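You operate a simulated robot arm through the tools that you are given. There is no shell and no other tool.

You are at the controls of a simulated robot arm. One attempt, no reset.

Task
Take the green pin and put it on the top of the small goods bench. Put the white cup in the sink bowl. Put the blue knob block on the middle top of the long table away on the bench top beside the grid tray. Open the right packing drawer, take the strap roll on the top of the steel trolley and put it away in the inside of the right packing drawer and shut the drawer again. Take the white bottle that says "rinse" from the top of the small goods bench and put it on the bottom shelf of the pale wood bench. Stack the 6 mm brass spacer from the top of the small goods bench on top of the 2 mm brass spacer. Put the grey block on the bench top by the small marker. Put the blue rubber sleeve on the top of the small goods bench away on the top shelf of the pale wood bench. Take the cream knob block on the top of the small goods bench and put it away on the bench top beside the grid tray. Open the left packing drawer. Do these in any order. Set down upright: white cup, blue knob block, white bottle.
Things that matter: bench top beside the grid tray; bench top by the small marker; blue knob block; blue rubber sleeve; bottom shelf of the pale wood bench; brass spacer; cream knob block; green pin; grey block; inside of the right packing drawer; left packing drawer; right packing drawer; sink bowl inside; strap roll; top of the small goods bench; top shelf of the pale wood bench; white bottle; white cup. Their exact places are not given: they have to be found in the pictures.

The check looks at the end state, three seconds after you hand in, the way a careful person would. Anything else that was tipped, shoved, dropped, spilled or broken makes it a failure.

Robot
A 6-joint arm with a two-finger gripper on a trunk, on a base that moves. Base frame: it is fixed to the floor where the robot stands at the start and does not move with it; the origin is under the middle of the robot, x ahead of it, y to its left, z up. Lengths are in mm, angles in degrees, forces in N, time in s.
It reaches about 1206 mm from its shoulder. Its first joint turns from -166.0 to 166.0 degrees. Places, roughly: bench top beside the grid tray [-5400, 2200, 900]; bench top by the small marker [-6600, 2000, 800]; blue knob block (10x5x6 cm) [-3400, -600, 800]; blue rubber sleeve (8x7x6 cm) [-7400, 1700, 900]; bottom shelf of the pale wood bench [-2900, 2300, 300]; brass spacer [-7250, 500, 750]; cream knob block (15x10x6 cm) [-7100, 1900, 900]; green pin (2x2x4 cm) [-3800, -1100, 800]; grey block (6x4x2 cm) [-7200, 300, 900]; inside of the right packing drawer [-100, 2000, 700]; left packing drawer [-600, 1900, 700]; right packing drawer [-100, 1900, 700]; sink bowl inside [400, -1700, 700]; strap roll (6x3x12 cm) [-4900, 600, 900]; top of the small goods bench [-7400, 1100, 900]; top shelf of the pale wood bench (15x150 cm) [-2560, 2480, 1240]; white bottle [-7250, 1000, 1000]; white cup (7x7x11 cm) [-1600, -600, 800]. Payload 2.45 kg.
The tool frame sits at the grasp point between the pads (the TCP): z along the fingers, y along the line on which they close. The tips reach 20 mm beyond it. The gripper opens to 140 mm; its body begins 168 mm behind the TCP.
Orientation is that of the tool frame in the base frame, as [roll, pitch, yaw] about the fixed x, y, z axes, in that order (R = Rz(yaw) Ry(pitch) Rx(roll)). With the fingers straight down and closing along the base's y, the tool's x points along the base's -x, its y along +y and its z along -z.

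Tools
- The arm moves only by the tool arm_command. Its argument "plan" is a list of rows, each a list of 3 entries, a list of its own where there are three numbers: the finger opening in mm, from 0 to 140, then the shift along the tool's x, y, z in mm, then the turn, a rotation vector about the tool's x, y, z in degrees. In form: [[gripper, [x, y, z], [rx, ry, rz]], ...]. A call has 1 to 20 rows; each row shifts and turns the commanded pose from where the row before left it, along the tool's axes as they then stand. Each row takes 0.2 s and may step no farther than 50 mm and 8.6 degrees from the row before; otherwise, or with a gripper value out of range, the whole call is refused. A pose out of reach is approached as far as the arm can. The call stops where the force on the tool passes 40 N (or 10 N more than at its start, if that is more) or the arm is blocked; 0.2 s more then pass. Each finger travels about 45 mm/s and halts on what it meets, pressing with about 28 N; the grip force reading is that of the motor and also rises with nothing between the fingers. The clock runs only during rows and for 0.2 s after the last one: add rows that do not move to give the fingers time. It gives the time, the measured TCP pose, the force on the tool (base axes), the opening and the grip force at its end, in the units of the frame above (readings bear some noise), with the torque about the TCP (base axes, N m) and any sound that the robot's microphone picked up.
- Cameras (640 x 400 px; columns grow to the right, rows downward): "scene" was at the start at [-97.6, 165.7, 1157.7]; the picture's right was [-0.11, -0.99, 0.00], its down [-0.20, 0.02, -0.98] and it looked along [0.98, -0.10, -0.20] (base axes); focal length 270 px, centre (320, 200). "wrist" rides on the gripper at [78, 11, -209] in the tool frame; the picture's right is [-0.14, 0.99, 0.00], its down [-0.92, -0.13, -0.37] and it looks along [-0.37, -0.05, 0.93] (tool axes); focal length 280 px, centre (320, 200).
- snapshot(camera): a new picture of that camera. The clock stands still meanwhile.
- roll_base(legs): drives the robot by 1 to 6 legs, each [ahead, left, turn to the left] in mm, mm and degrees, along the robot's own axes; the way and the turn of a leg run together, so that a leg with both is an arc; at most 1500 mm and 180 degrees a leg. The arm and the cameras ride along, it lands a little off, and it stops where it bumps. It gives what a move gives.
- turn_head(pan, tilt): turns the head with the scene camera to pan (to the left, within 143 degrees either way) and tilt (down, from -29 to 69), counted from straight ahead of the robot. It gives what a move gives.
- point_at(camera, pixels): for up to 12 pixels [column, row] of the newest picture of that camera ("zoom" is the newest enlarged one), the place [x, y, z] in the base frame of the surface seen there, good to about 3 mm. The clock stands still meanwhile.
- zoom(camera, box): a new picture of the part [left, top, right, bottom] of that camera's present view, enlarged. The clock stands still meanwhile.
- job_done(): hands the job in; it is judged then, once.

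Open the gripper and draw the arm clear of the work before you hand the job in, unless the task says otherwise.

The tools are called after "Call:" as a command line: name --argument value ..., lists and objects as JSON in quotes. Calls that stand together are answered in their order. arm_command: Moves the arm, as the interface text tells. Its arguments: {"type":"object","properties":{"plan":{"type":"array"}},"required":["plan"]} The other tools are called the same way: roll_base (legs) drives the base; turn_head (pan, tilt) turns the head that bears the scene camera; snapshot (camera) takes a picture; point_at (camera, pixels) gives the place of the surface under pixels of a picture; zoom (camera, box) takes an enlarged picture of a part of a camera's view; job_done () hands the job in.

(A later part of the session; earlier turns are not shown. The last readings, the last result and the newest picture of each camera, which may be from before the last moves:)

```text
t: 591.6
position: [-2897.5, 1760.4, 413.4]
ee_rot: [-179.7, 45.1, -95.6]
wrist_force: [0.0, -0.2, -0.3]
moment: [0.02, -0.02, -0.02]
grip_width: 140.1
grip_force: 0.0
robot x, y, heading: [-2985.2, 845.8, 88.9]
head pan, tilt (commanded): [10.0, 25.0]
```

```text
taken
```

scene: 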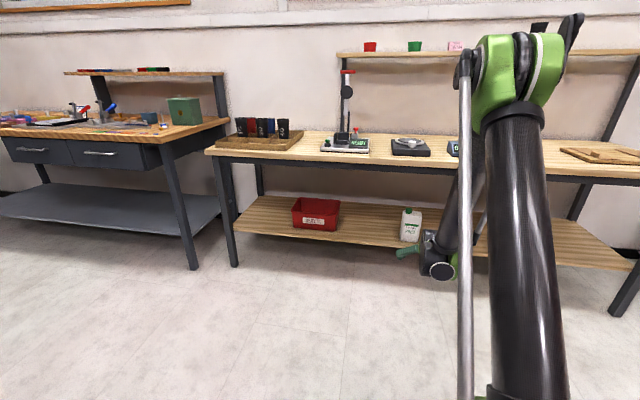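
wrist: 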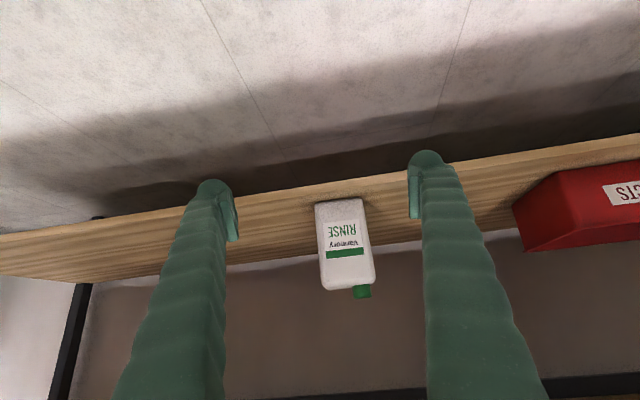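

The bottle stands on the bottom shelf. While here I examine the top shelf, where the blue sleeve must go later.

Call:
turn_head --pan -5 --tilt 0

Call:
snapshot --camera "scene"

Call:
zoom --camera "scene" --box '[230, 90, 610, 240]'

```text
t: 592.5
position: [-2895.8, 1761.8, 413.3]
ee_rot: [-179.7, 45.2, -95.7]
wrist_force: [0.8, -0.3, 0.3]
moment: [0.02, 0.03, 0.0]
grip_width: 140.1
grip_force: 0.0
robot x, y, heading: [-2987.9, 845.5, 88.5]
head pan, tilt (commanded): [-5.0, 0.0]
```

```text
taken
```

scene: 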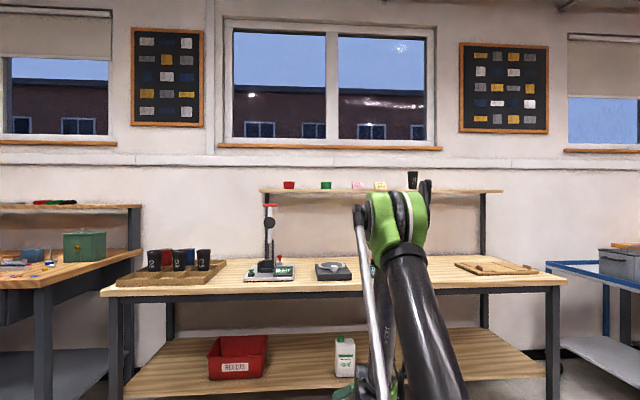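

```text
1.68 times, centred on (420, 165) of scene
```

zoom: 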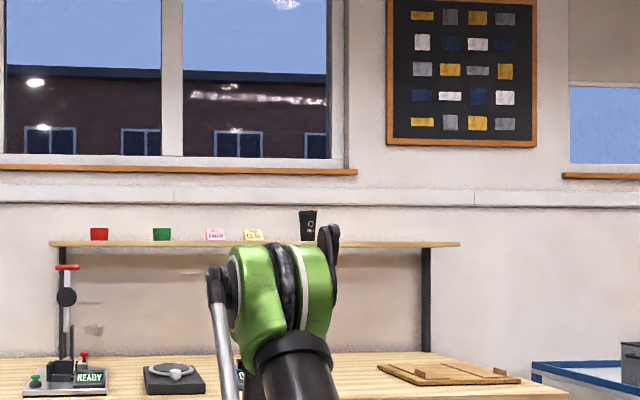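

Call:
point_at --camera "scene" --pixels '[[289, 187], [326, 187], [358, 187], [380, 187], [413, 182], [300, 192], [450, 192], [498, 192], [265, 192], [345, 192]]'

```text
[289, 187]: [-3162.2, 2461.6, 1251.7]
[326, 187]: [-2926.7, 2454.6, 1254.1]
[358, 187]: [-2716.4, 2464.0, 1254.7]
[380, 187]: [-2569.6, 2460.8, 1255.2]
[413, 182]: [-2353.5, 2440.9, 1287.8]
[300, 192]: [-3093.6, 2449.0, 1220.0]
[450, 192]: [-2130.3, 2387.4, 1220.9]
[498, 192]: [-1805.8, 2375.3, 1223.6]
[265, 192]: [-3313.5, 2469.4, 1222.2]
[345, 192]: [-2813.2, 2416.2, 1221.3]
```

The top shelf is at about z 1225, front edge near y 2400, with free room right of the black cup around x -2100. Now I raise the arm and bring it back to the carry pose.

Call:
arm_command --plan '[[140, [-20, 0, -20], [0, 0, 0]], [140, [-33, 0, -33], [0, 0, 0]], [140, [-33, 0, -33], [0, 0, 0]], [140, [-33, 0, -33], [0, 0, 0]], [120, [-33, 0, -33], [0, 0, 0]], [100, [-33, 0, -33], [0, 0, 0]], [90, [-33, 0, -33], [0, 0, 0]], [90, [-33, 0, -33], [0, 0, 0]], [90, [-33, 0, -33], [0, 0, 0]], [90, [-33, 0, -33], [0, 0, 0]], [90, [-33, 0, -33], [0, 0, 0]], [90, [-33, 0, -33], [0, 0, 0]], [90, [-33, 0, -33], [0, 0, 0]], [90, [-33, 0, -33], [0, 0, 0]], [90, [-20, 0, -20], [0, 0, 0]], [90, [0, 0, 0], [0, 0, 0]]]'

Call:
arm_command --plan '[[90, [0, 0, 0], [0, 7.5, 0]], [90, [0, 0, 0], [0, 7.5, 0]], [90, [0, 0, 0], [0, 7.5, 0]], [90, [0, 0, 0], [0, 7.5, 0]], [90, [0, 0, 0], [0, 7.5, 0]], [90, [0, 0, 0], [0, 7.5, 0]], [90, [45, 0, 0], [0, 0, 0]], [90, [45, 0, 0], [0, 0, 0]], [90, [45, 0, 0], [0, 0, 0]], [90, [45, 0, 0], [0, 0, 0]], [90, [45, 0, 0], [0, 0, 0]], [90, [45, 0, 0], [0, 0, 0]], [90, [40, 0, 0], [0, 0, 0]], [90, [0, 0, 0], [0, 0, 0]]]'

```text
t: 595.9
position: [-2897.6, 1760.8, 1077.1]
ee_rot: [-179.7, 45.1, -95.7]
wrist_force: [0.7, -0.1, 0.2]
moment: [-0.01, 0.02, 0.0]
grip_width: 89.8
grip_force: 0.0
robot x, y, heading: [-2989.0, 843.9, 88.6]
head pan, tilt (commanded): [-5.0, 0.0]
```

```text
t: 598.9
position: [-2929.8, 1450.6, 1078.1]
ee_rot: [-179.8, 0.1, -95.9]
wrist_force: [0.3, 0.0, 0.5]
moment: [0.0, 0.01, 0.0]
grip_width: 90.0
grip_force: 0.1
robot x, y, heading: [-2986.1, 844.2, 88.9]
head pan, tilt (commanded): [-5.0, 0.0]
```

The arm is in its carry pose. I drive back west: around the trolley's north side, down past the blue bench and through the passage.

Call:
roll_base --legs '[[0, 0, 90], [0, -300, 0], [1450, 0, 0], [1380, 0, 0]]'

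Call:
roll_base --legs '[[0, 900, 0], [0, 800, 0]]'

```text
t: 618.0
position: [-6392.8, 1296.4, 1079.8]
ee_rot: [-179.8, 0.1, -7.0]
wrist_force: [-1.1, 0.5, 0.5]
moment: [-0.02, 0.01, 0.0]
grip_width: 90.1
grip_force: 0.0
robot x, y, heading: [-5789.4, 1226.8, 177.6]
head pan, tilt (commanded): [-5.0, 0.0]
```

```text
t: 626.6
position: [-6437.3, -412.6, 1078.5]
ee_rot: [-179.7, 0.1, -5.5]
wrist_force: [-0.2, 0.8, -0.2]
moment: [0.01, 0.0, -0.02]
grip_width: 90.0
grip_force: 0.2
robot x, y, heading: [-5832.3, -461.7, 179.4]
head pan, tilt (commanded): [-5.0, 0.0]
```

Now west through the passage, then north up the aisle to the far end of the small goods bench.

Call:
roll_base --legs '[[0, 90, 0], [1300, 0, 0], [1190, 0, 0], [0, 0, -90]]'

Call:
turn_head --pan 0 --tilt 15

Call:
snapshot --camera "scene"

```text
t: 643.3
position: [-8294.3, 104.9, 1079.3]
ee_rot: [-179.8, 0.1, -94.4]
wrist_force: [0.4, -0.7, 1.0]
moment: [-0.02, 0.0, -0.01]
grip_width: 89.6
grip_force: 0.1
robot x, y, heading: [-8340.8, -504.0, 90.2]
head pan, tilt (commanded): [-5.0, 0.0]
```

```text
t: 644.1
position: [-8294.5, 104.7, 1077.9]
ee_rot: [-179.9, 0.1, -94.5]
wrist_force: [-0.4, 0.0, -0.1]
moment: [-0.01, 0.0, -0.01]
grip_width: 90.2
grip_force: 0.0
robot x, y, heading: [-8338.8, -502.0, 90.1]
head pan, tilt (commanded): [0.0, 15.0]
```

```text
taken
```

scene: 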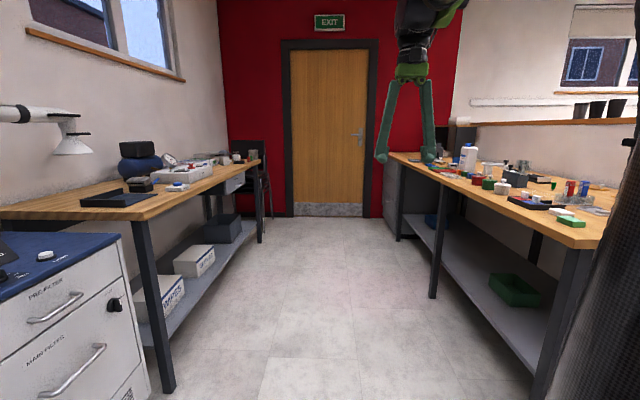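

The aisle is clear. I drive 2150 mm north and turn to face the bench.

Call:
roll_base --legs '[[1400, 0, 0], [780, 0, 0], [0, 0, -90]]'

Call:
turn_head --pan 0 --tilt 20

Call:
snapshot --camera "scene"

Call:
snapshot --camera "wrist"

```text
t: 658.6
position: [-7744.5, 1643.6, 1078.6]
ee_rot: [-179.8, 0.0, 177.5]
wrist_force: [-0.2, -0.3, -0.4]
moment: [-0.01, 0.01, 0.0]
grip_width: 90.0
grip_force: 0.1
robot x, y, heading: [-8353.3, 1664.2, 2.2]
head pan, tilt (commanded): [0.0, 15.0]
```

```text
t: 659.3
position: [-7745.7, 1643.2, 1078.1]
ee_rot: [-179.7, 0.1, 177.5]
wrist_force: [-0.8, 0.4, -0.7]
moment: [0.0, 0.04, 0.02]
grip_width: 90.2
grip_force: 0.1
robot x, y, heading: [-8355.4, 1661.3, 2.2]
head pan, tilt (commanded): [0.0, 20.0]
```

```text
taken
```

scene: 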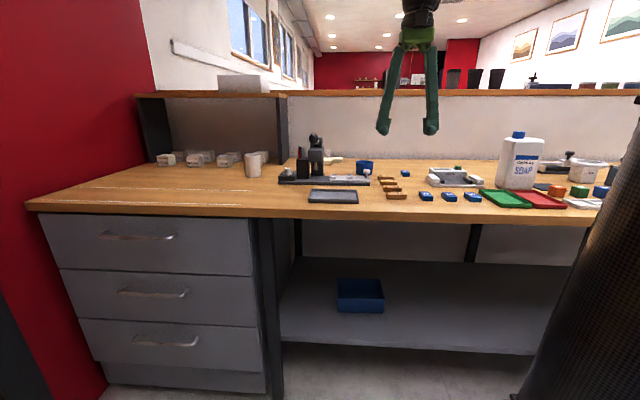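

```text
taken
```

wrist: 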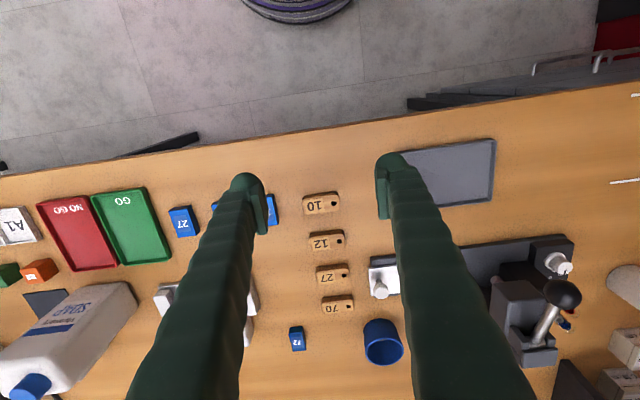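

The blue sleeve is at (383,340) in the wrist view. I zoom the scene view to find the cream knob block near [-7100,1900].

Call:
zoom --camera "scene" --box '[260, 120, 480, 220]'

Call:
point_at --camera "zoom" --pixels '[[215, 108], [255, 112], [307, 135], [310, 155], [310, 120], [160, 110], [170, 170], [365, 230], [560, 150], [130, 175], [420, 148]]'

Call:
point_at --camera "wrist" --pixels '[[383, 325], [370, 345], [398, 345], [383, 360], [383, 285], [320, 203], [298, 338], [565, 295], [540, 340]]'

```text
2.91 times, centred on (370, 170) of scene
```

zoom: 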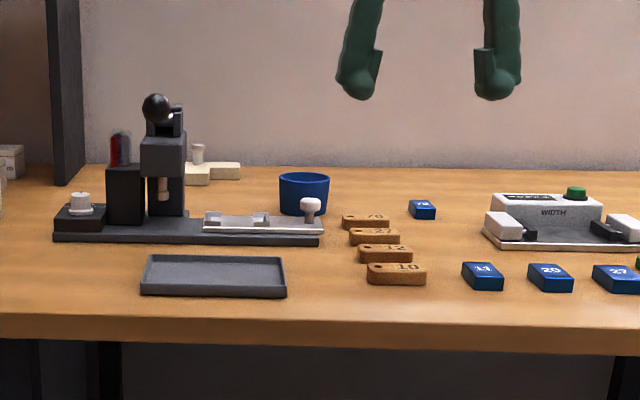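

```text
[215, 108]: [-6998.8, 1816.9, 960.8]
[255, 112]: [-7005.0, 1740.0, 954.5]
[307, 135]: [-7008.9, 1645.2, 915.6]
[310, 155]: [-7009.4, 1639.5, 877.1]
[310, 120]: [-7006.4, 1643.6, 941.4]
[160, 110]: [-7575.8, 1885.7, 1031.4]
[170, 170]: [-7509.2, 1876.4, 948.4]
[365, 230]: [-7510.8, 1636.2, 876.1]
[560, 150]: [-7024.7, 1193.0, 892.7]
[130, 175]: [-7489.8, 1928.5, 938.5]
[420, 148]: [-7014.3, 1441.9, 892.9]
```

```text
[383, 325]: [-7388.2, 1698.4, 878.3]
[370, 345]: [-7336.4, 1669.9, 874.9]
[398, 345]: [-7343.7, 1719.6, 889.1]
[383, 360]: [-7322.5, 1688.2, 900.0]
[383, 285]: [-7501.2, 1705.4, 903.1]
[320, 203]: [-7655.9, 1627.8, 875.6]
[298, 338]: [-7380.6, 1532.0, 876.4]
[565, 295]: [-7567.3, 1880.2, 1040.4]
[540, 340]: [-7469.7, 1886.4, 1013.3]
```

The cream block with its knob shows behind the arbor press at zoom (210,172). I measure it.

Call:
point_at --camera "zoom" --pixels '[[195, 178], [225, 170], [238, 170], [197, 150], [210, 180], [305, 180], [305, 210], [285, 190], [325, 190], [75, 60], [350, 175]]'

```text
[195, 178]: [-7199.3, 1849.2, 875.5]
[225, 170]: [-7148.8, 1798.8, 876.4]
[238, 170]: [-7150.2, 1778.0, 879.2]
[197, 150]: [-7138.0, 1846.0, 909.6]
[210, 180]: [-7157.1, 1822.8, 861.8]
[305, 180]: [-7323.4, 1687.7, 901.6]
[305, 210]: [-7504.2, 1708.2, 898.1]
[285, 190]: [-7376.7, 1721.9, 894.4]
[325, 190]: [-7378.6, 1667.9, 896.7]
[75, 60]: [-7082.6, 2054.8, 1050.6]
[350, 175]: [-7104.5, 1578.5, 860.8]
```

The cream block is at about [-7150,1830] with its knob at [-7138,1846] (top z 910), behind the press whose ball reaches z 1040. I raise the hand to z 1150, then roll closer.

Call:
arm_command --plan '[[90, [0, 0, -40], [0, 0, 0]], [90, [0, 0, -35], [0, 0, 0]], [90, [0, 0, 0], [0, 0, 0]]]'

Call:
roll_base --legs '[[235, 0, 0]]'

Call:
snapshot --camera "wrist"

```text
t: 660.1
position: [-7745.5, 1642.2, 1153.6]
ee_rot: [-179.7, 0.1, 177.4]
wrist_force: [-0.8, 0.4, 0.2]
moment: [-0.03, -0.03, 0.01]
grip_width: 89.8
grip_force: 0.0
robot x, y, heading: [-8354.6, 1664.3, 2.1]
head pan, tilt (commanded): [0.0, 20.0]
```

```text
t: 661.8
position: [-7508.4, 1652.6, 1153.2]
ee_rot: [-179.8, 0.1, 177.6]
wrist_force: [-0.7, 0.0, -0.7]
moment: [-0.02, -0.01, -0.05]
grip_width: 89.9
grip_force: 0.1
robot x, y, heading: [-8115.1, 1673.6, 2.3]
head pan, tilt (commanded): [0.0, 20.0]
```

```text
taken
```

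wrist: 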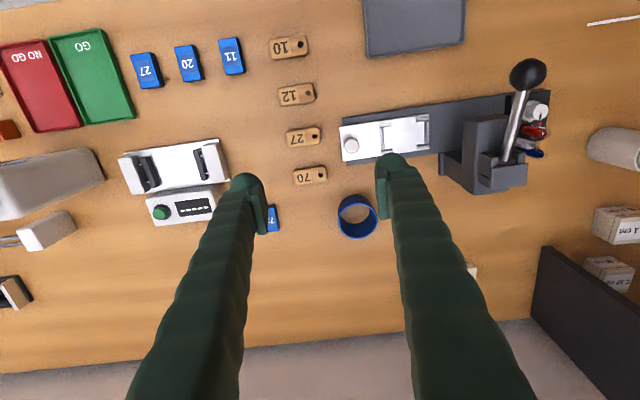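

The cream block is hidden behind the right finger. I move the hand forward and left for a clear view of it.

Call:
arm_command --plan '[[90, [-35, 22, 0], [0, 0, 0]], [90, [-40, 26, 0], [0, 0, 0]], [90, [-40, 26, 0], [0, 0, 0]], [90, [-40, 26, 0], [0, 0, 0]], [90, [-40, 26, 0], [0, 0, 0]], [90, [-30, 20, 0], [0, 0, 0]], [90, [0, 0, 0], [0, 0, 0]]]'

Call:
snapshot --camera "wrist"

```text
t: 663.4
position: [-7276.2, 1788.0, 1154.3]
ee_rot: [-179.8, 0.1, 177.5]
wrist_force: [-0.4, -0.2, -0.2]
moment: [-0.02, -0.05, -0.02]
grip_width: 90.2
grip_force: 0.1
robot x, y, heading: [-8119.4, 1679.9, 2.2]
head pan, tilt (commanded): [0.0, 20.0]
```

```text
taken
```

wrist: 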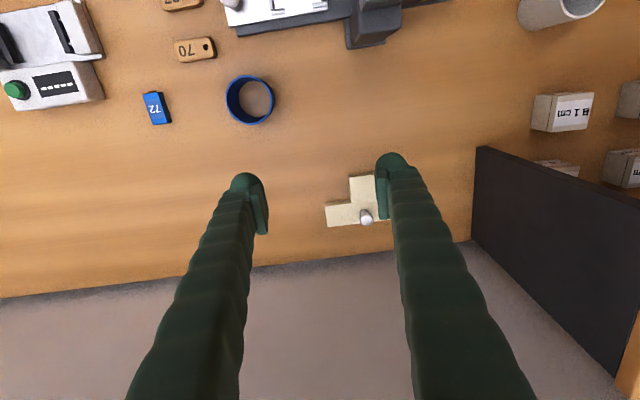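

The cream block is T-shaped with its knob at (366,217). I measure the knob and body to line up.

Call:
zoom --camera "wrist" --box '[310, 160, 420, 240]'

Call:
point_at --camera "wrist" --pixels '[[366, 219], [365, 214], [328, 210], [330, 225], [352, 180], [372, 178], [350, 215], [375, 200]]'

```text
5.00 times, centred on (365, 200) of wrist
```

zoom: 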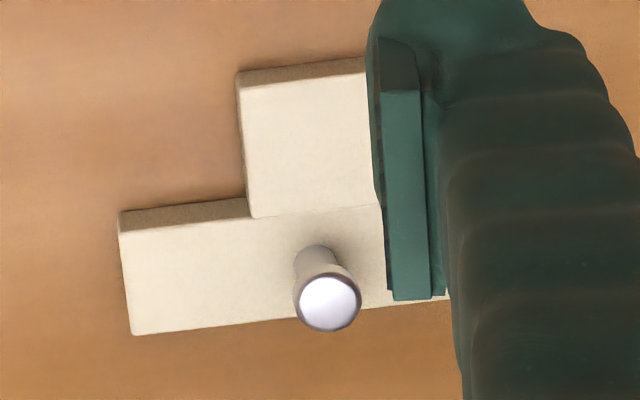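

```text
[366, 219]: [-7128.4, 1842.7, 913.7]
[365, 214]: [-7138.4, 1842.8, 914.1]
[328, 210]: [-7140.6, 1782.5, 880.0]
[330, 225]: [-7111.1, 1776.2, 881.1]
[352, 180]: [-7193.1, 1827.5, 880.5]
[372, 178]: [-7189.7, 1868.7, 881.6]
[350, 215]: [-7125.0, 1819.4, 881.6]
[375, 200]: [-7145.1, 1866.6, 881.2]
```

The knob is at about [-7131,1844], top z 914, body top z 881. I move over it, narrow to 60 mm and descend to z 925.

Call:
arm_command --plan '[[80, [-36, 16, 0], [0, 0, 0]], [70, [-36, 16, 0], [0, 0, 0]], [60, [-36, 16, 0], [0, 0, 0]], [60, [-34.6, 14.3, 0], [0, 0, 0]], [60, [0, 0, 40], [0, 0, 0]], [60, [0, 0, 48], [0, 0, 0]], [60, [0, 0, 48], [0, 0, 0]], [60, [0, 0, 48], [0, 0, 0]], [60, [0, 0, 30], [0, 0, 0]], [60, [0, 0, 14], [0, 0, 0]], [60, [0, 0, 0], [0, 0, 0]]]'

Call:
snapshot --camera "wrist"

Call:
zoom --camera "wrist" --box '[220, 120, 420, 260]'

```text
t: 665.8
position: [-7170.1, 1835.2, 900.4]
ee_rot: [-179.7, 0.2, 177.5]
wrist_force: [6.2, -0.8, 20.6]
moment: [0.84, -0.12, -0.2]
grip_width: 60.8
grip_force: 0.8
out of reach, approached as far as the arm can: row 3, 4
robot x, y, heading: [-8116.6, 1678.0, 2.3]
head pan, tilt (commanded): [0.0, 20.0]
```

```text
taken
```

wrist: 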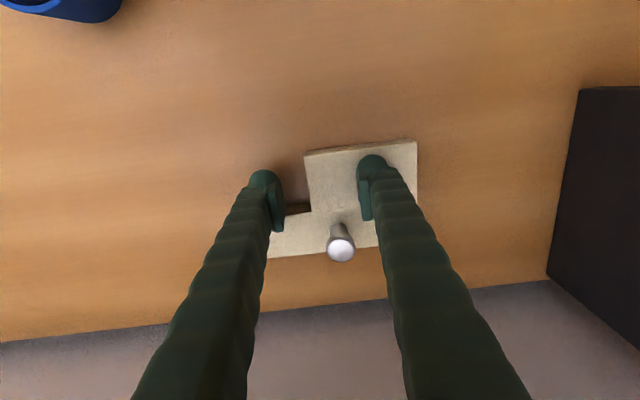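

```text
2.86 times, centred on (320, 190) of wrist
```

zoom: 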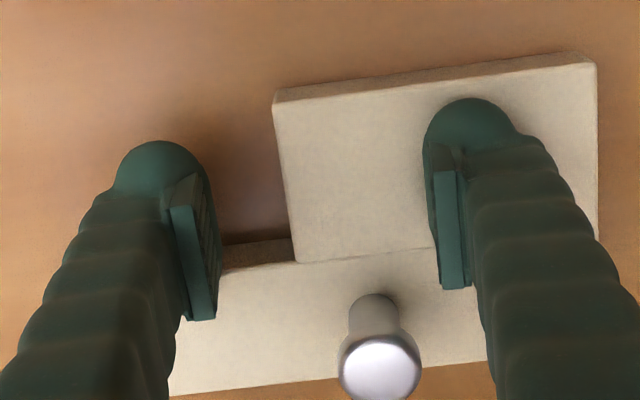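

The far rows were out of reach, so the hand came down short of the knob and the right fingertip now rests on the block with 20 N. I raise the hand 25 mm at once.

Call:
arm_command --plan '[[60, [0, 0, -5], [0, 0, 0]], [60, [0, 0, -20], [0, 0, 0]], [60, [0, 0, 0], [0, 0, 0]]]'

Call:
snapshot --camera "wrist"

```text
t: 666.6
position: [-7170.2, 1836.2, 924.6]
ee_rot: [-179.8, 0.1, 177.6]
wrist_force: [-1.2, 0.0, 0.4]
moment: [0.01, 0.02, 0.01]
grip_width: 60.0
grip_force: 0.0
robot x, y, heading: [-8117.9, 1672.9, 2.0]
head pan, tilt (commanded): [0.0, 20.0]
```

```text
taken
```

wrist: 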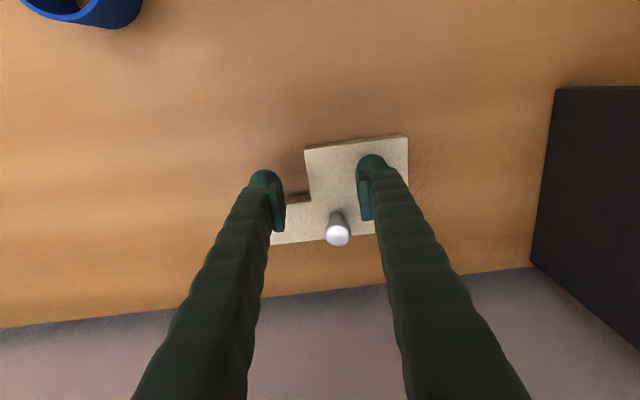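

The hand is clear again and the block seems unmoved; it is an S-shaped piece with the knob at (337,230). I try reaching the remaining 39 mm at this lower height.

Call:
arm_command --plan '[[60, [-15, 4, 0], [0, 0, 0]], [60, [-15, 4, 0], [0, 0, 0]], [60, [-9, 2, 0], [0, 0, 0]], [60, [0, 0, 0], [0, 0, 0]]]'

Call:
snapshot --camera "wrist"

Call:
zoom --camera "wrist" --box '[220, 120, 420, 260]'

```text
t: 667.6
position: [-7129.6, 1844.2, 924.6]
ee_rot: [-179.8, 0.1, 177.5]
wrist_force: [-0.1, -0.1, 0.9]
moment: [-0.02, -0.01, 0.0]
grip_width: 60.2
grip_force: 0.0
robot x, y, heading: [-8117.3, 1673.7, 1.9]
head pan, tilt (commanded): [0.0, 20.0]
```

```text
taken
```

wrist: 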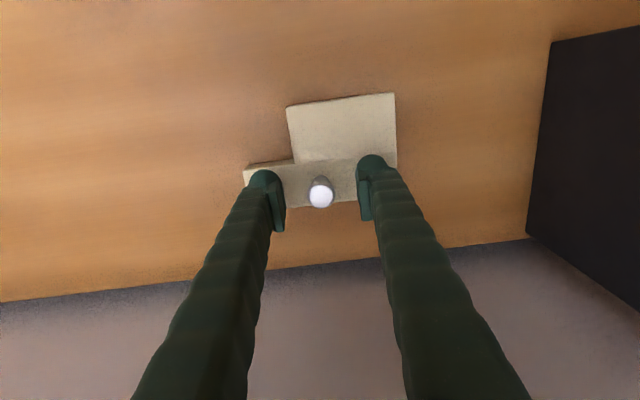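

```text
2.86 times, centred on (320, 190) of wrist
```

zoom: 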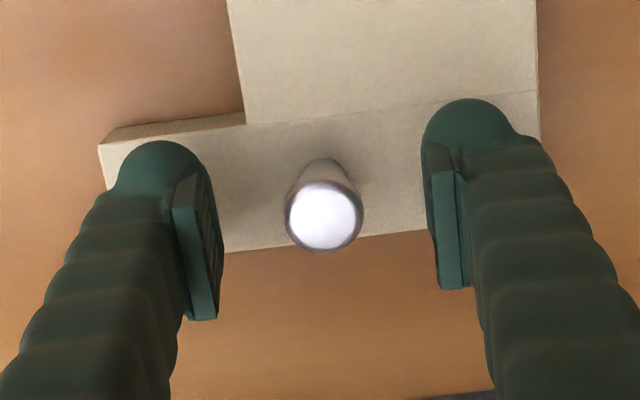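

The knob is between the pads, about 4 mm further. I correct that, lower to z 904 (tips just above the body) and close.

Call:
arm_command --plan '[[60, [-4, 1, 0], [0, 0, 0]], [60, [0, 0, 10], [0, 0, 0]], [60, [0, 0, 7], [0, 0, 0]], [60, [0, 0, 3], [0, 0, 0]], [45, [0, 0, 0], [0, 0, 0]], [30, [0, 0, 0], [0, 0, 0]], [15, [0, 0, 0], [0, 0, 0]], [0, [0, 0, 0], [0, 0, 0]], [0, [0, 0, 0], [0, 0, 0]], [0, [0, 0, 0], [0, 0, 0]]]'

Call:
zoom --camera "wrist" --box '[220, 120, 420, 260]'

```text
t: 669.8
position: [-7125.0, 1845.3, 903.6]
ee_rot: [-179.8, 0.1, 177.6]
wrist_force: [0.8, 0.6, 0.3]
moment: [0.05, -0.04, 0.02]
grip_width: 19.3
grip_force: 28.1
robot x, y, heading: [-8114.9, 1675.5, 2.0]
head pan, tilt (commanded): [0.0, 20.0]
```

```text
2.86 times, centred on (320, 190) of wrist
```

zoom: 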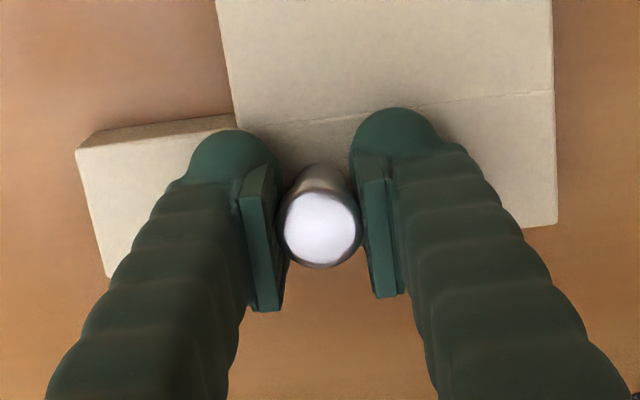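

Gripped at 19.3 mm, 28 N. I lift slowly by 30 mm and check the load and the block's attitude.

Call:
arm_command --plan '[[0, [0, 0, -2], [0, 0, 0]], [0, [0, 0, -5], [0, 0, 0]], [0, [0, 0, -8], [0, 0, 0]], [0, [0, 0, -10], [0, 0, 0]], [0, [0, 0, -5], [0, 0, 0]], [0, [0, 0, 0], [0, 0, 0]]]'

Call:
snapshot --camera "wrist"

Call:
point_at --camera "wrist" --pixels '[[300, 120], [380, 110], [260, 180], [390, 180], [300, 170], [345, 130]]'

```text
t: 671.2
position: [-7125.6, 1844.1, 933.1]
ee_rot: [-179.8, 0.1, 177.6]
wrist_force: [0.9, 0.1, -1.2]
moment: [-0.05, -0.02, 0.02]
grip_width: 19.3
grip_force: 28.3
robot x, y, heading: [-8118.9, 1675.6, 2.2]
head pan, tilt (commanded): [0.0, 20.0]
```

```text
taken
```

wrist: 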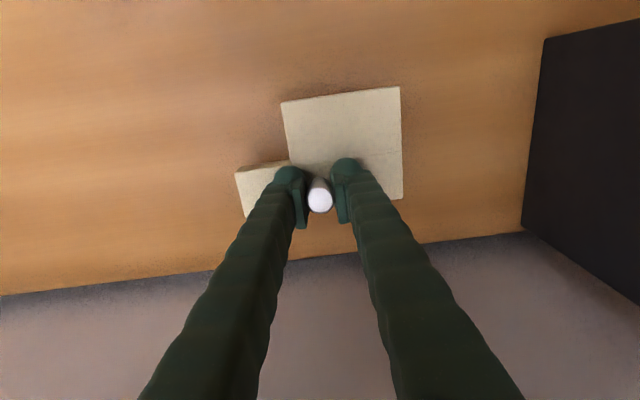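

```text
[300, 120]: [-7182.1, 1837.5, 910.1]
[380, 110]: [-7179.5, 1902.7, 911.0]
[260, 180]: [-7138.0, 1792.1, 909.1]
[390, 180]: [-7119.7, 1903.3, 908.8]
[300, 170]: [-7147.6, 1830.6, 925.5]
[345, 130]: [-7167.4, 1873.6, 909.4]
```

The block hangs level and is light. I lift a little more, then draw it back and up, passing clear of the press, toward the carry pose.

Call:
arm_command --plan '[[0, [0, 0, -12], [0, 0, 0]], [0, [0, 0, -15], [0, 0, 0]], [0, [20, 0, -10], [0, 0, 0]], [0, [30, 0, -20], [0, 0, 0]], [0, [30, -8, -22], [0, 0, 0]], [0, [30, -15, -22], [0, 0, 0]], [0, [30, -20, -22], [0, 0, 0]], [0, [30, -25, -22], [0, 0, 0]], [0, [30, -25, -22], [0, 0, 0]], [0, [30, -25, -22], [0, 0, 0]], [0, [35, -25, -15], [0, 0, 0]], [0, [35, -25, 0], [0, 0, 0]], [0, [35, -15, 0], [0, 0, 0]], [0, [35, 0, 0], [0, 0, 0]], [0, [20, 0, 0], [0, 0, 0]], [0, [0, 0, 0], [0, 0, 0]]]'

Call:
snapshot --camera "wrist"

Call:
snapshot --camera "scene"

```text
t: 674.6
position: [-7522.5, 1680.4, 1138.7]
ee_rot: [-179.7, 0.1, 177.5]
wrist_force: [-0.1, -0.2, -1.0]
moment: [0.0, -0.02, -0.01]
grip_width: 19.4
grip_force: 28.0
robot x, y, heading: [-8119.8, 1672.7, 2.1]
head pan, tilt (commanded): [0.0, 20.0]
```

```text
taken
```

wrist: 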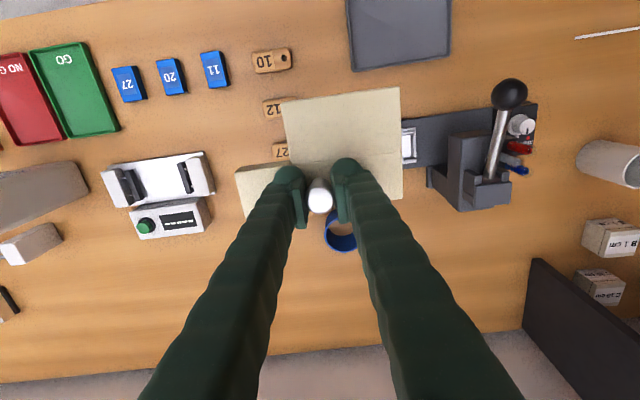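

```text
taken
```

scene: 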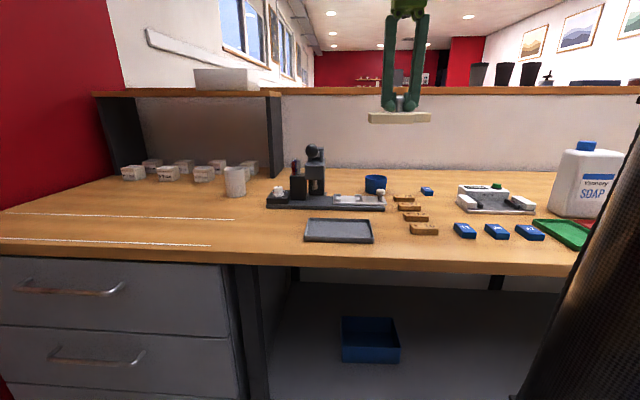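

The cream block is level in the grip. I back off and drive down the aisle, then east through the passage.

Call:
roll_base --legs '[[-230, 0, 0], [0, 0, -92], [1400, 0, 0], [800, 0, 0], [0, 0, 90]]'

Call:
snapshot --camera "wrist"

```text
t: 694.5
position: [-7731.9, -541.7, 1138.3]
ee_rot: [-179.8, 0.2, 175.9]
wrist_force: [-0.2, -1.1, -1.0]
moment: [-0.01, -0.05, 0.0]
grip_width: 19.3
grip_force: 27.6
robot x, y, heading: [-8326.3, -535.0, 0.4]
head pan, tilt (commanded): [0.0, 20.0]
```

```text
taken
```

wrist: 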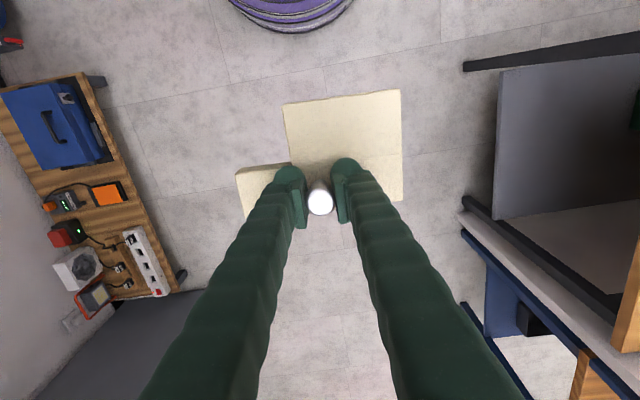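

Held well. I go east, turn north at x about -5830 and drive up to the grid tray bench.

Call:
roll_base --legs '[[1300, 0, 0], [1200, 0, 0], [0, 0, 89.6], [1400, 0, 0], [380, 0, 0], [0, -200, 0]]'

Call:
snapshot --camera "wrist"

Call:
snapshot --camera "scene"

```text
t: 720.3
position: [-5709.5, 1892.8, 1138.3]
ee_rot: [-179.7, 0.0, -92.0]
wrist_force: [0.4, 0.5, -2.3]
moment: [0.02, 0.0, -0.01]
grip_width: 19.1
grip_force: 28.0
robot x, y, heading: [-5701.3, 1295.2, 92.8]
head pan, tilt (commanded): [0.0, 20.0]
```

```text
taken
```

wrist: 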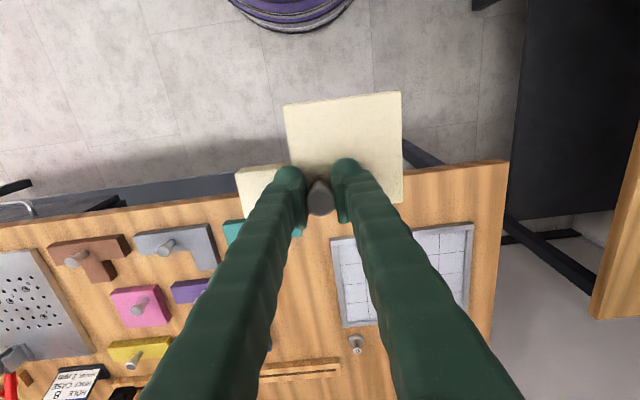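

```text
taken
```

scene: 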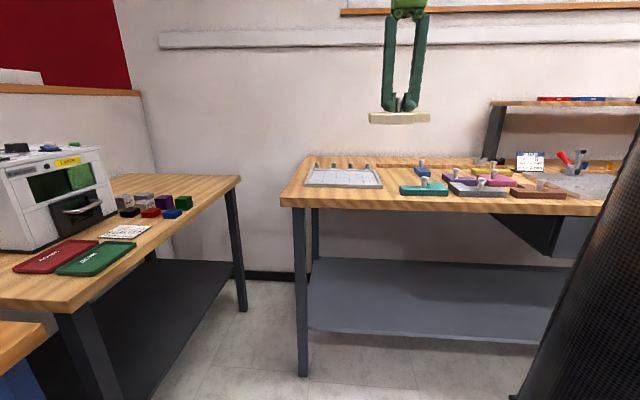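

The block is over the free area's edge. I move right 100 and 150 ahead so that the target spot [-5595,2200] comes within easy reach.

Call:
roll_base --legs '[[0, -105, 0], [130, 0, 0]]'

Call:
snapshot --camera "wrist"

```text
t: 722.3
position: [-5609.6, 2024.5, 1138.8]
ee_rot: [-179.8, 0.1, -91.9]
wrist_force: [0.0, -0.1, -1.4]
moment: [0.04, -0.01, 0.0]
grip_width: 19.5
grip_force: 27.7
robot x, y, heading: [-5598.9, 1430.2, 92.4]
head pan, tilt (commanded): [0.0, 20.0]
```

```text
taken
```

wrist: 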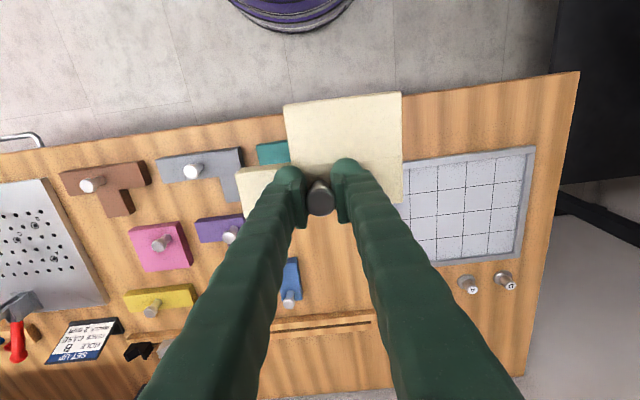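

I move the hand forward to [-5595,2200] at height and look down past the block.

Call:
arm_command --plan '[[0, [-25, -1.8, 0], [0, 0, 0]], [0, [-40, -2, 0], [0, 0, 0]], [0, [-45, -2, 0], [0, 0, 0]], [0, [-40, -2, 0], [0, 0, 0]], [0, [-26, -1, 0], [0, 0, 0]], [0, [0, 0, 0], [0, 0, 0]]]'

Call:
snapshot --camera "wrist"

Call:
point_at --camera "wrist" --pixels '[[405, 120], [420, 80], [275, 100], [265, 130], [430, 150], [250, 60], [295, 90], [400, 100], [330, 60], [260, 190]]'

```text
t: 723.7
position: [-5596.4, 2200.1, 1138.2]
ee_rot: [-179.8, 0.2, -91.9]
wrist_force: [-0.4, 0.3, -1.1]
moment: [0.02, -0.04, -0.03]
grip_width: 19.5
grip_force: 27.5
robot x, y, heading: [-5600.0, 1432.0, 92.5]
head pan, tilt (commanded): [0.0, 20.0]
```

```text
taken
```

wrist: 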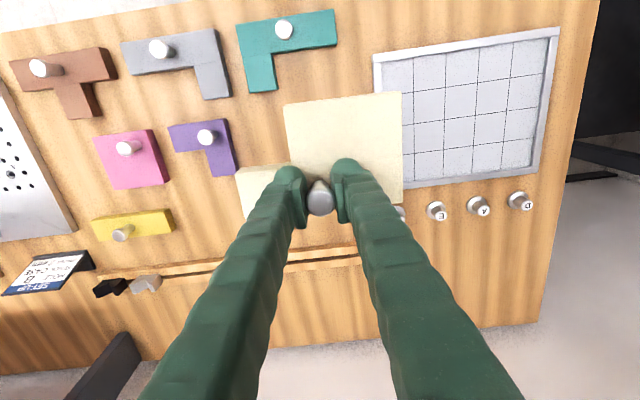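

```text
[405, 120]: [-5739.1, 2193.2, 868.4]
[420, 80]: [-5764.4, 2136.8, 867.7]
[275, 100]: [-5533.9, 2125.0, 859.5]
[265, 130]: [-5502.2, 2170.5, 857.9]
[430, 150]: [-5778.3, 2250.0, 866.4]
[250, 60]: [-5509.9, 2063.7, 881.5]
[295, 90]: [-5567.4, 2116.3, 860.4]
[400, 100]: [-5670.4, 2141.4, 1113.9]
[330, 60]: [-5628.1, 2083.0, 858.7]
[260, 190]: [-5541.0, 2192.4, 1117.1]
```

I measure the tray's near edge and the teal block's corners to be sure of the gaps.

Call:
point_at --camera "wrist" --pixels '[[376, 58], [378, 75], [374, 60], [382, 90], [275, 88], [250, 92], [303, 50], [336, 45], [372, 90], [366, 70]]'

Call:
zoom --camera "wrist" --box '[220, 0, 460, 220]'

```text
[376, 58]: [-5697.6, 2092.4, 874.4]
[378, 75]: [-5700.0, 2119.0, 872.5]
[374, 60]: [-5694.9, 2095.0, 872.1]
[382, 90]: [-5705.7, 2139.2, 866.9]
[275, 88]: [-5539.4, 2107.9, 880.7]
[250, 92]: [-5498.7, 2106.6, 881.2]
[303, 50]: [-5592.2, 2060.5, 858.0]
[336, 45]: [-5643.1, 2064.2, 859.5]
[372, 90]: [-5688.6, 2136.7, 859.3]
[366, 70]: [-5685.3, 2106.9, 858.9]
```

```text
1.82 times, centred on (340, 110) of wrist
```

zoom: 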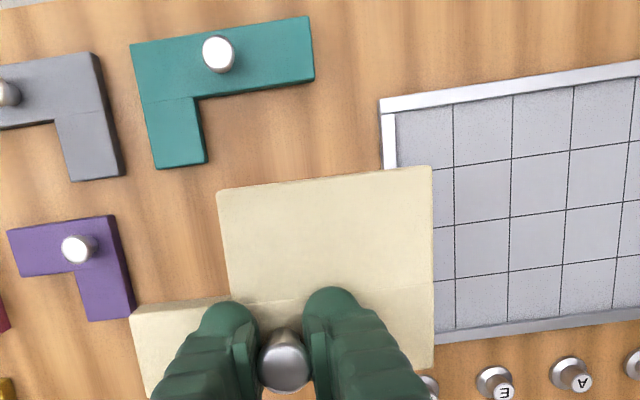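

Gaps are fine: about 19 mm to the tray and more elsewhere. I lower to z 912.

Call:
arm_command --plan '[[0, [0, 0, 12], [0, 0, 0]], [0, [0, 0, 25], [0, 0, 0]], [0, [0, 0, 32], [0, 0, 0]], [0, [0, 0, 35], [0, 0, 0]], [0, [0, 0, 35], [0, 0, 0]], [0, [0, 0, 35], [0, 0, 0]], [0, [0, 0, 28], [0, 0, 0]], [0, [0, 0, 16], [0, 0, 0]], [0, [0, 0, 8], [0, 0, 0]], [0, [0, 0, 0], [0, 0, 0]]]'

Call:
snapshot --camera "wrist"

```text
t: 725.9
position: [-5595.1, 2200.6, 913.3]
ee_rot: [-179.7, 0.1, -92.0]
wrist_force: [0.0, 0.2, -1.1]
moment: [0.03, -0.01, 0.0]
grip_width: 19.4
grip_force: 27.8
robot x, y, heading: [-5597.9, 1434.1, 92.4]
head pan, tilt (commanded): [0.0, 20.0]
```

```text
taken
```

wrist: 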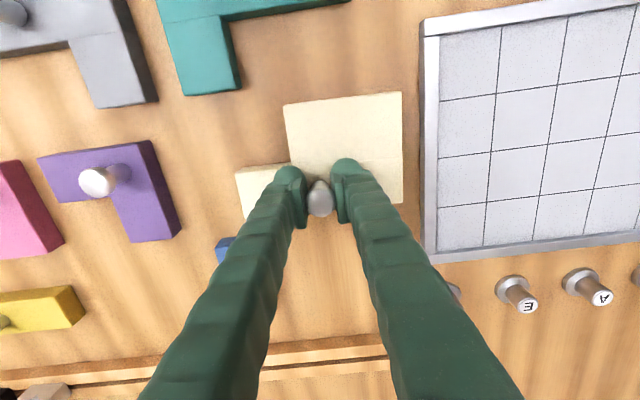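

The block hovers about 10 mm above free bench. I lower until contact.

Call:
arm_command --plan '[[0, [0, 0, 4], [0, 0, 0]], [0, [0, 0, 3], [0, 0, 0]], [0, [0, 0, 1.5], [0, 0, 0]], [0, [0, 0, 0], [0, 0, 0]]]'

Call:
arm_command --plan '[[0, [0, 0, 1], [0, 0, 0]], [0, [0, 0, 0.8], [0, 0, 0]], [0, [0, 0, 0], [0, 0, 0]]]'

```text
t: 726.9
position: [-5595.2, 2201.4, 904.7]
ee_rot: [-179.7, 0.1, -91.9]
wrist_force: [0.8, 0.2, 0.8]
moment: [-0.12, 0.07, 0.02]
grip_width: 19.2
grip_force: 28.2
robot x, y, heading: [-5601.9, 1429.9, 93.0]
head pan, tilt (commanded): [0.0, 20.0]
```

```text
t: 727.7
position: [-5594.5, 2201.0, 902.7]
ee_rot: [-179.8, 0.1, -91.9]
wrist_force: [4.5, 11.3, 26.0]
moment: [0.05, -0.01, 0.0]
grip_width: 19.2
grip_force: 28.2
robot x, y, heading: [-5602.7, 1429.8, 92.9]
head pan, tilt (commanded): [0.0, 20.0]
```

Contact at +26 N. I ease up 1 mm and open slowly.

Call:
arm_command --plan '[[0, [0, 0, -1], [0, 0, 0]], [18, [0, 0, 0], [0, 0, 0]], [22, [0, 0, 0], [0, 0, 0]], [28, [0, 0, 0], [0, 0, 0]], [40, [0, 0, 0], [0, 0, 0]], [50, [0, 0, 0], [0, 0, 0]], [50, [0, 0, 0], [0, 0, 0]]]'

Call:
arm_command --plan '[[50, [0, 0, -8], [0, 0, 0]], [50, [0, 0, -25], [0, 0, 0]], [50, [0, 0, -40], [0, 0, 0]], [50, [0, 0, -45], [0, 0, 0]], [60, [0, 0, -45], [0, 0, 0]], [60, [0, 0, 0], [0, 0, 0]]]'

Call:
snapshot --camera "wrist"

```text
t: 729.3
position: [-5594.9, 2201.1, 903.8]
ee_rot: [-179.9, 0.1, -91.9]
wrist_force: [0.4, -0.2, 0.3]
moment: [-0.01, 0.0, 0.01]
grip_width: 50.1
grip_force: 0.1
robot x, y, heading: [-5597.5, 1432.4, 92.5]
head pan, tilt (commanded): [0.0, 20.0]
```

```text
t: 730.7
position: [-5595.0, 2199.2, 1064.7]
ee_rot: [-179.8, 0.2, -91.9]
wrist_force: [0.0, -0.2, 0.0]
moment: [0.01, 0.01, -0.02]
grip_width: 60.1
grip_force: 0.1
robot x, y, heading: [-5595.4, 1432.2, 92.6]
head pan, tilt (commanded): [0.0, 20.0]
```

```text
taken
```

wrist: 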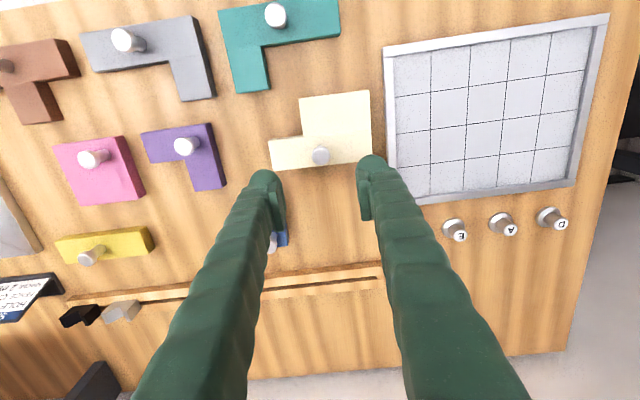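

The cream block lies flat beside the grid tray. I retract the arm and drive back to the small goods bench for the blue sleeve.

Call:
arm_command --plan '[[70, [45, 0, 0], [0, 0, 0]], [80, [45, 0, 0], [0, 0, 0]], [90, [45, 0, -10], [0, 0, 0]], [90, [30, 0, 0], [0, 0, 0]], [90, [0, 0, 0], [0, 0, 0]]]'

Call:
roll_base --legs '[[-200, 0, 0], [0, 0, 87.5], [230, 0, 0], [0, 900, 0], [0, 850, 0]]'

```text
t: 731.9
position: [-5601.2, 2035.1, 1075.7]
ee_rot: [-179.8, 0.1, -91.9]
wrist_force: [0.0, -0.7, -0.2]
moment: [0.02, 0.01, 0.01]
grip_width: 89.9
grip_force: 0.1
robot x, y, heading: [-5602.3, 1431.1, 92.6]
head pan, tilt (commanded): [0.0, 20.0]
```

```text
t: 747.0
position: [-6357.8, -517.7, 1075.9]
ee_rot: [-179.8, 0.1, -2.1]
wrist_force: [0.2, 0.2, -0.1]
moment: [0.0, 0.02, 0.0]
grip_width: 89.9
grip_force: 0.0
robot x, y, heading: [-5747.3, -521.5, -177.7]
head pan, tilt (commanded): [0.0, 20.0]
```

I continue west through the passage and up the aisle to face the bench near the sleeve.

Call:
roll_base --legs '[[1300, 0, 0], [1270, 0, 0], [0, 0, -92.3]]'

Call:
roll_base --legs '[[1400, 0, 0], [880, 0, 0], [0, 0, -90]]'

Call:
snapshot --camera "wrist"

```text
t: 763.5
position: [-8276.8, 0.3, 1074.9]
ee_rot: [-179.7, 0.2, -95.5]
wrist_force: [-0.5, -0.4, 0.3]
moment: [-0.03, -0.02, -0.02]
grip_width: 89.9
grip_force: 0.0
robot x, y, heading: [-8312.0, -605.8, 89.2]
head pan, tilt (commanded): [0.0, 20.0]
```

```text
t: 778.5
position: [-7695.3, 1673.3, 1074.8]
ee_rot: [-179.9, 0.1, 176.0]
wrist_force: [-0.4, 0.4, 0.8]
moment: [0.01, 0.0, -0.01]
grip_width: 89.8
grip_force: 0.2
robot x, y, heading: [-8299.9, 1691.1, 0.7]
head pan, tilt (commanded): [0.0, 20.0]
```

```text
taken
```

wrist: 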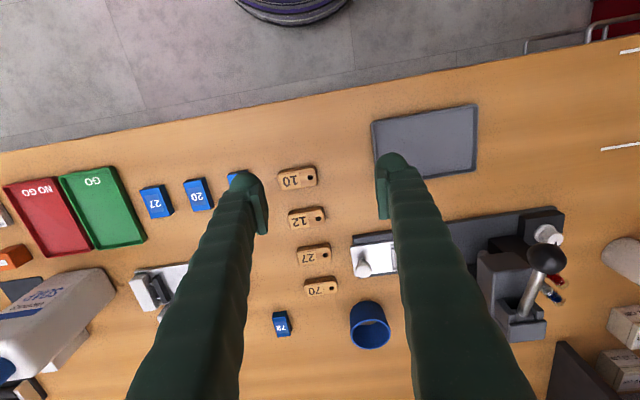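

I roll 185 mm closer and look at the sleeve.

Call:
roll_base --legs '[[180, 0, 0]]'

Call:
snapshot --camera "wrist"

Call:
snapshot --camera "scene"

```text
t: 780.0
position: [-7516.8, 1674.0, 1075.7]
ee_rot: [-179.8, 0.2, 176.0]
wrist_force: [0.9, 0.5, -0.1]
moment: [-0.03, -0.03, 0.0]
grip_width: 90.0
grip_force: 0.2
robot x, y, heading: [-8125.0, 1696.8, 0.5]
head pan, tilt (commanded): [0.0, 20.0]
```

```text
taken
```

wrist: 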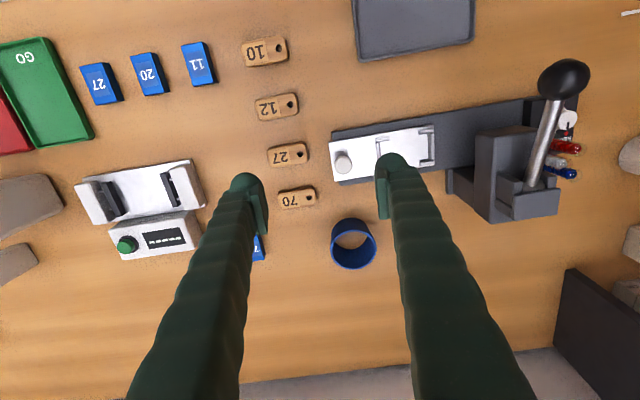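

```text
taken
```

scene: 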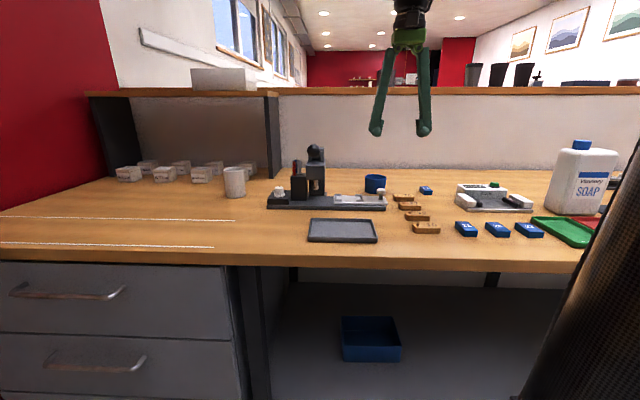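

Call:
zoom --camera "wrist" --box '[310, 200, 400, 280]'

Call:
point_at --camera "wrist" --pixels '[[354, 268], [333, 248], [374, 243], [352, 221], [352, 238], [336, 232], [372, 230], [345, 163], [400, 150]]'

Call:
zoom --camera "scene" --box '[320, 150, 420, 220]'

```text
5.00 times, centred on (355, 240) of wrist
```

zoom: 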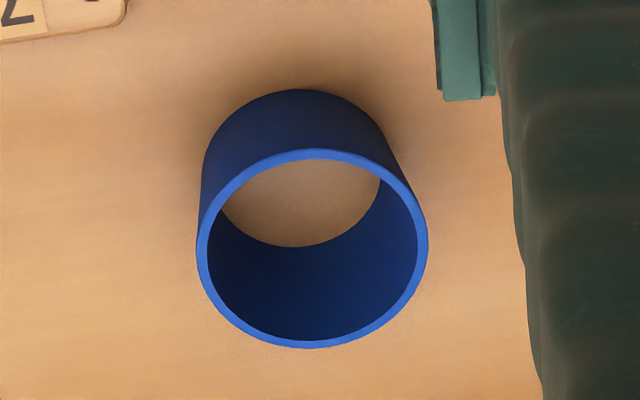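

```text
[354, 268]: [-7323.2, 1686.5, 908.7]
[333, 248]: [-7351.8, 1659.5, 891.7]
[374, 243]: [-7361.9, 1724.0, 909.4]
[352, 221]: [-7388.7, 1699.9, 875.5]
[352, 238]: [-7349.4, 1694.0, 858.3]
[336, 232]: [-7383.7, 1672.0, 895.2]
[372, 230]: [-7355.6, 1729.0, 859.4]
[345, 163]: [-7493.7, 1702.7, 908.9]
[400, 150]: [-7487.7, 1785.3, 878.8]
```

```text
5.71 times, centred on (370, 185) of scene
```

zoom: 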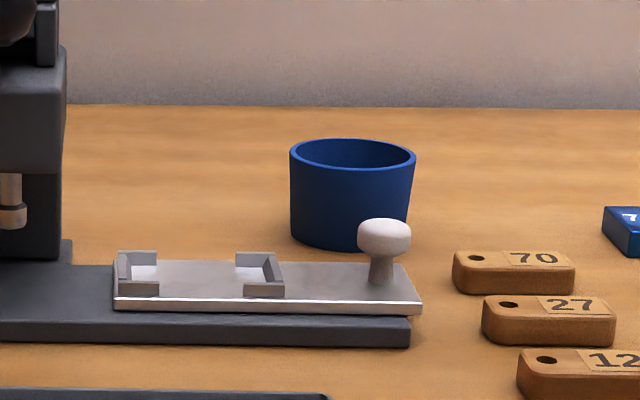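

The sleeve is a ring about 70 mm across centred near [-7358,1692], top z 910. I pitch the hand 45 degrees and go to a point 150 mm short along its axis.

Call:
arm_command --plan '[[110, [0, 0, 0], [0, -7.5, 0]], [110, [0, 0, 0], [0, -7.5, 0]], [110, [0, 0, 0], [0, -7.5, 0]], [110, [0, 0, 0], [0, -7.5, 0]], [110, [0, 0, 0], [0, -7.5, 0]], [110, [0, 0, 0], [0, -7.5, 0]], [110, [6.3, 9.7, 30.3], [0, 0, 0]], [110, [6.3, 9.7, 30.3], [0, 0, 0]], [110, [6.2, 9.6, 30.4], [0, 0, 0]], [110, [0, 0, 0], [0, 0, 0]]]'

Call:
snapshot --camera "wrist"

```text
t: 782.2
position: [-7464.5, 1699.2, 996.8]
ee_rot: [-179.7, 45.1, 176.2]
wrist_force: [-0.7, 0.3, -0.1]
moment: [-0.01, 0.03, 0.01]
grip_width: 110.2
grip_force: 0.0
robot x, y, heading: [-8126.0, 1694.4, 0.6]
head pan, tilt (commanded): [0.0, 20.0]
```

```text
taken
```

wrist: 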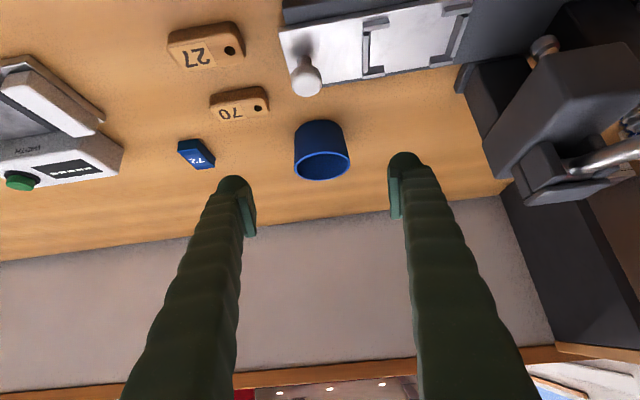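

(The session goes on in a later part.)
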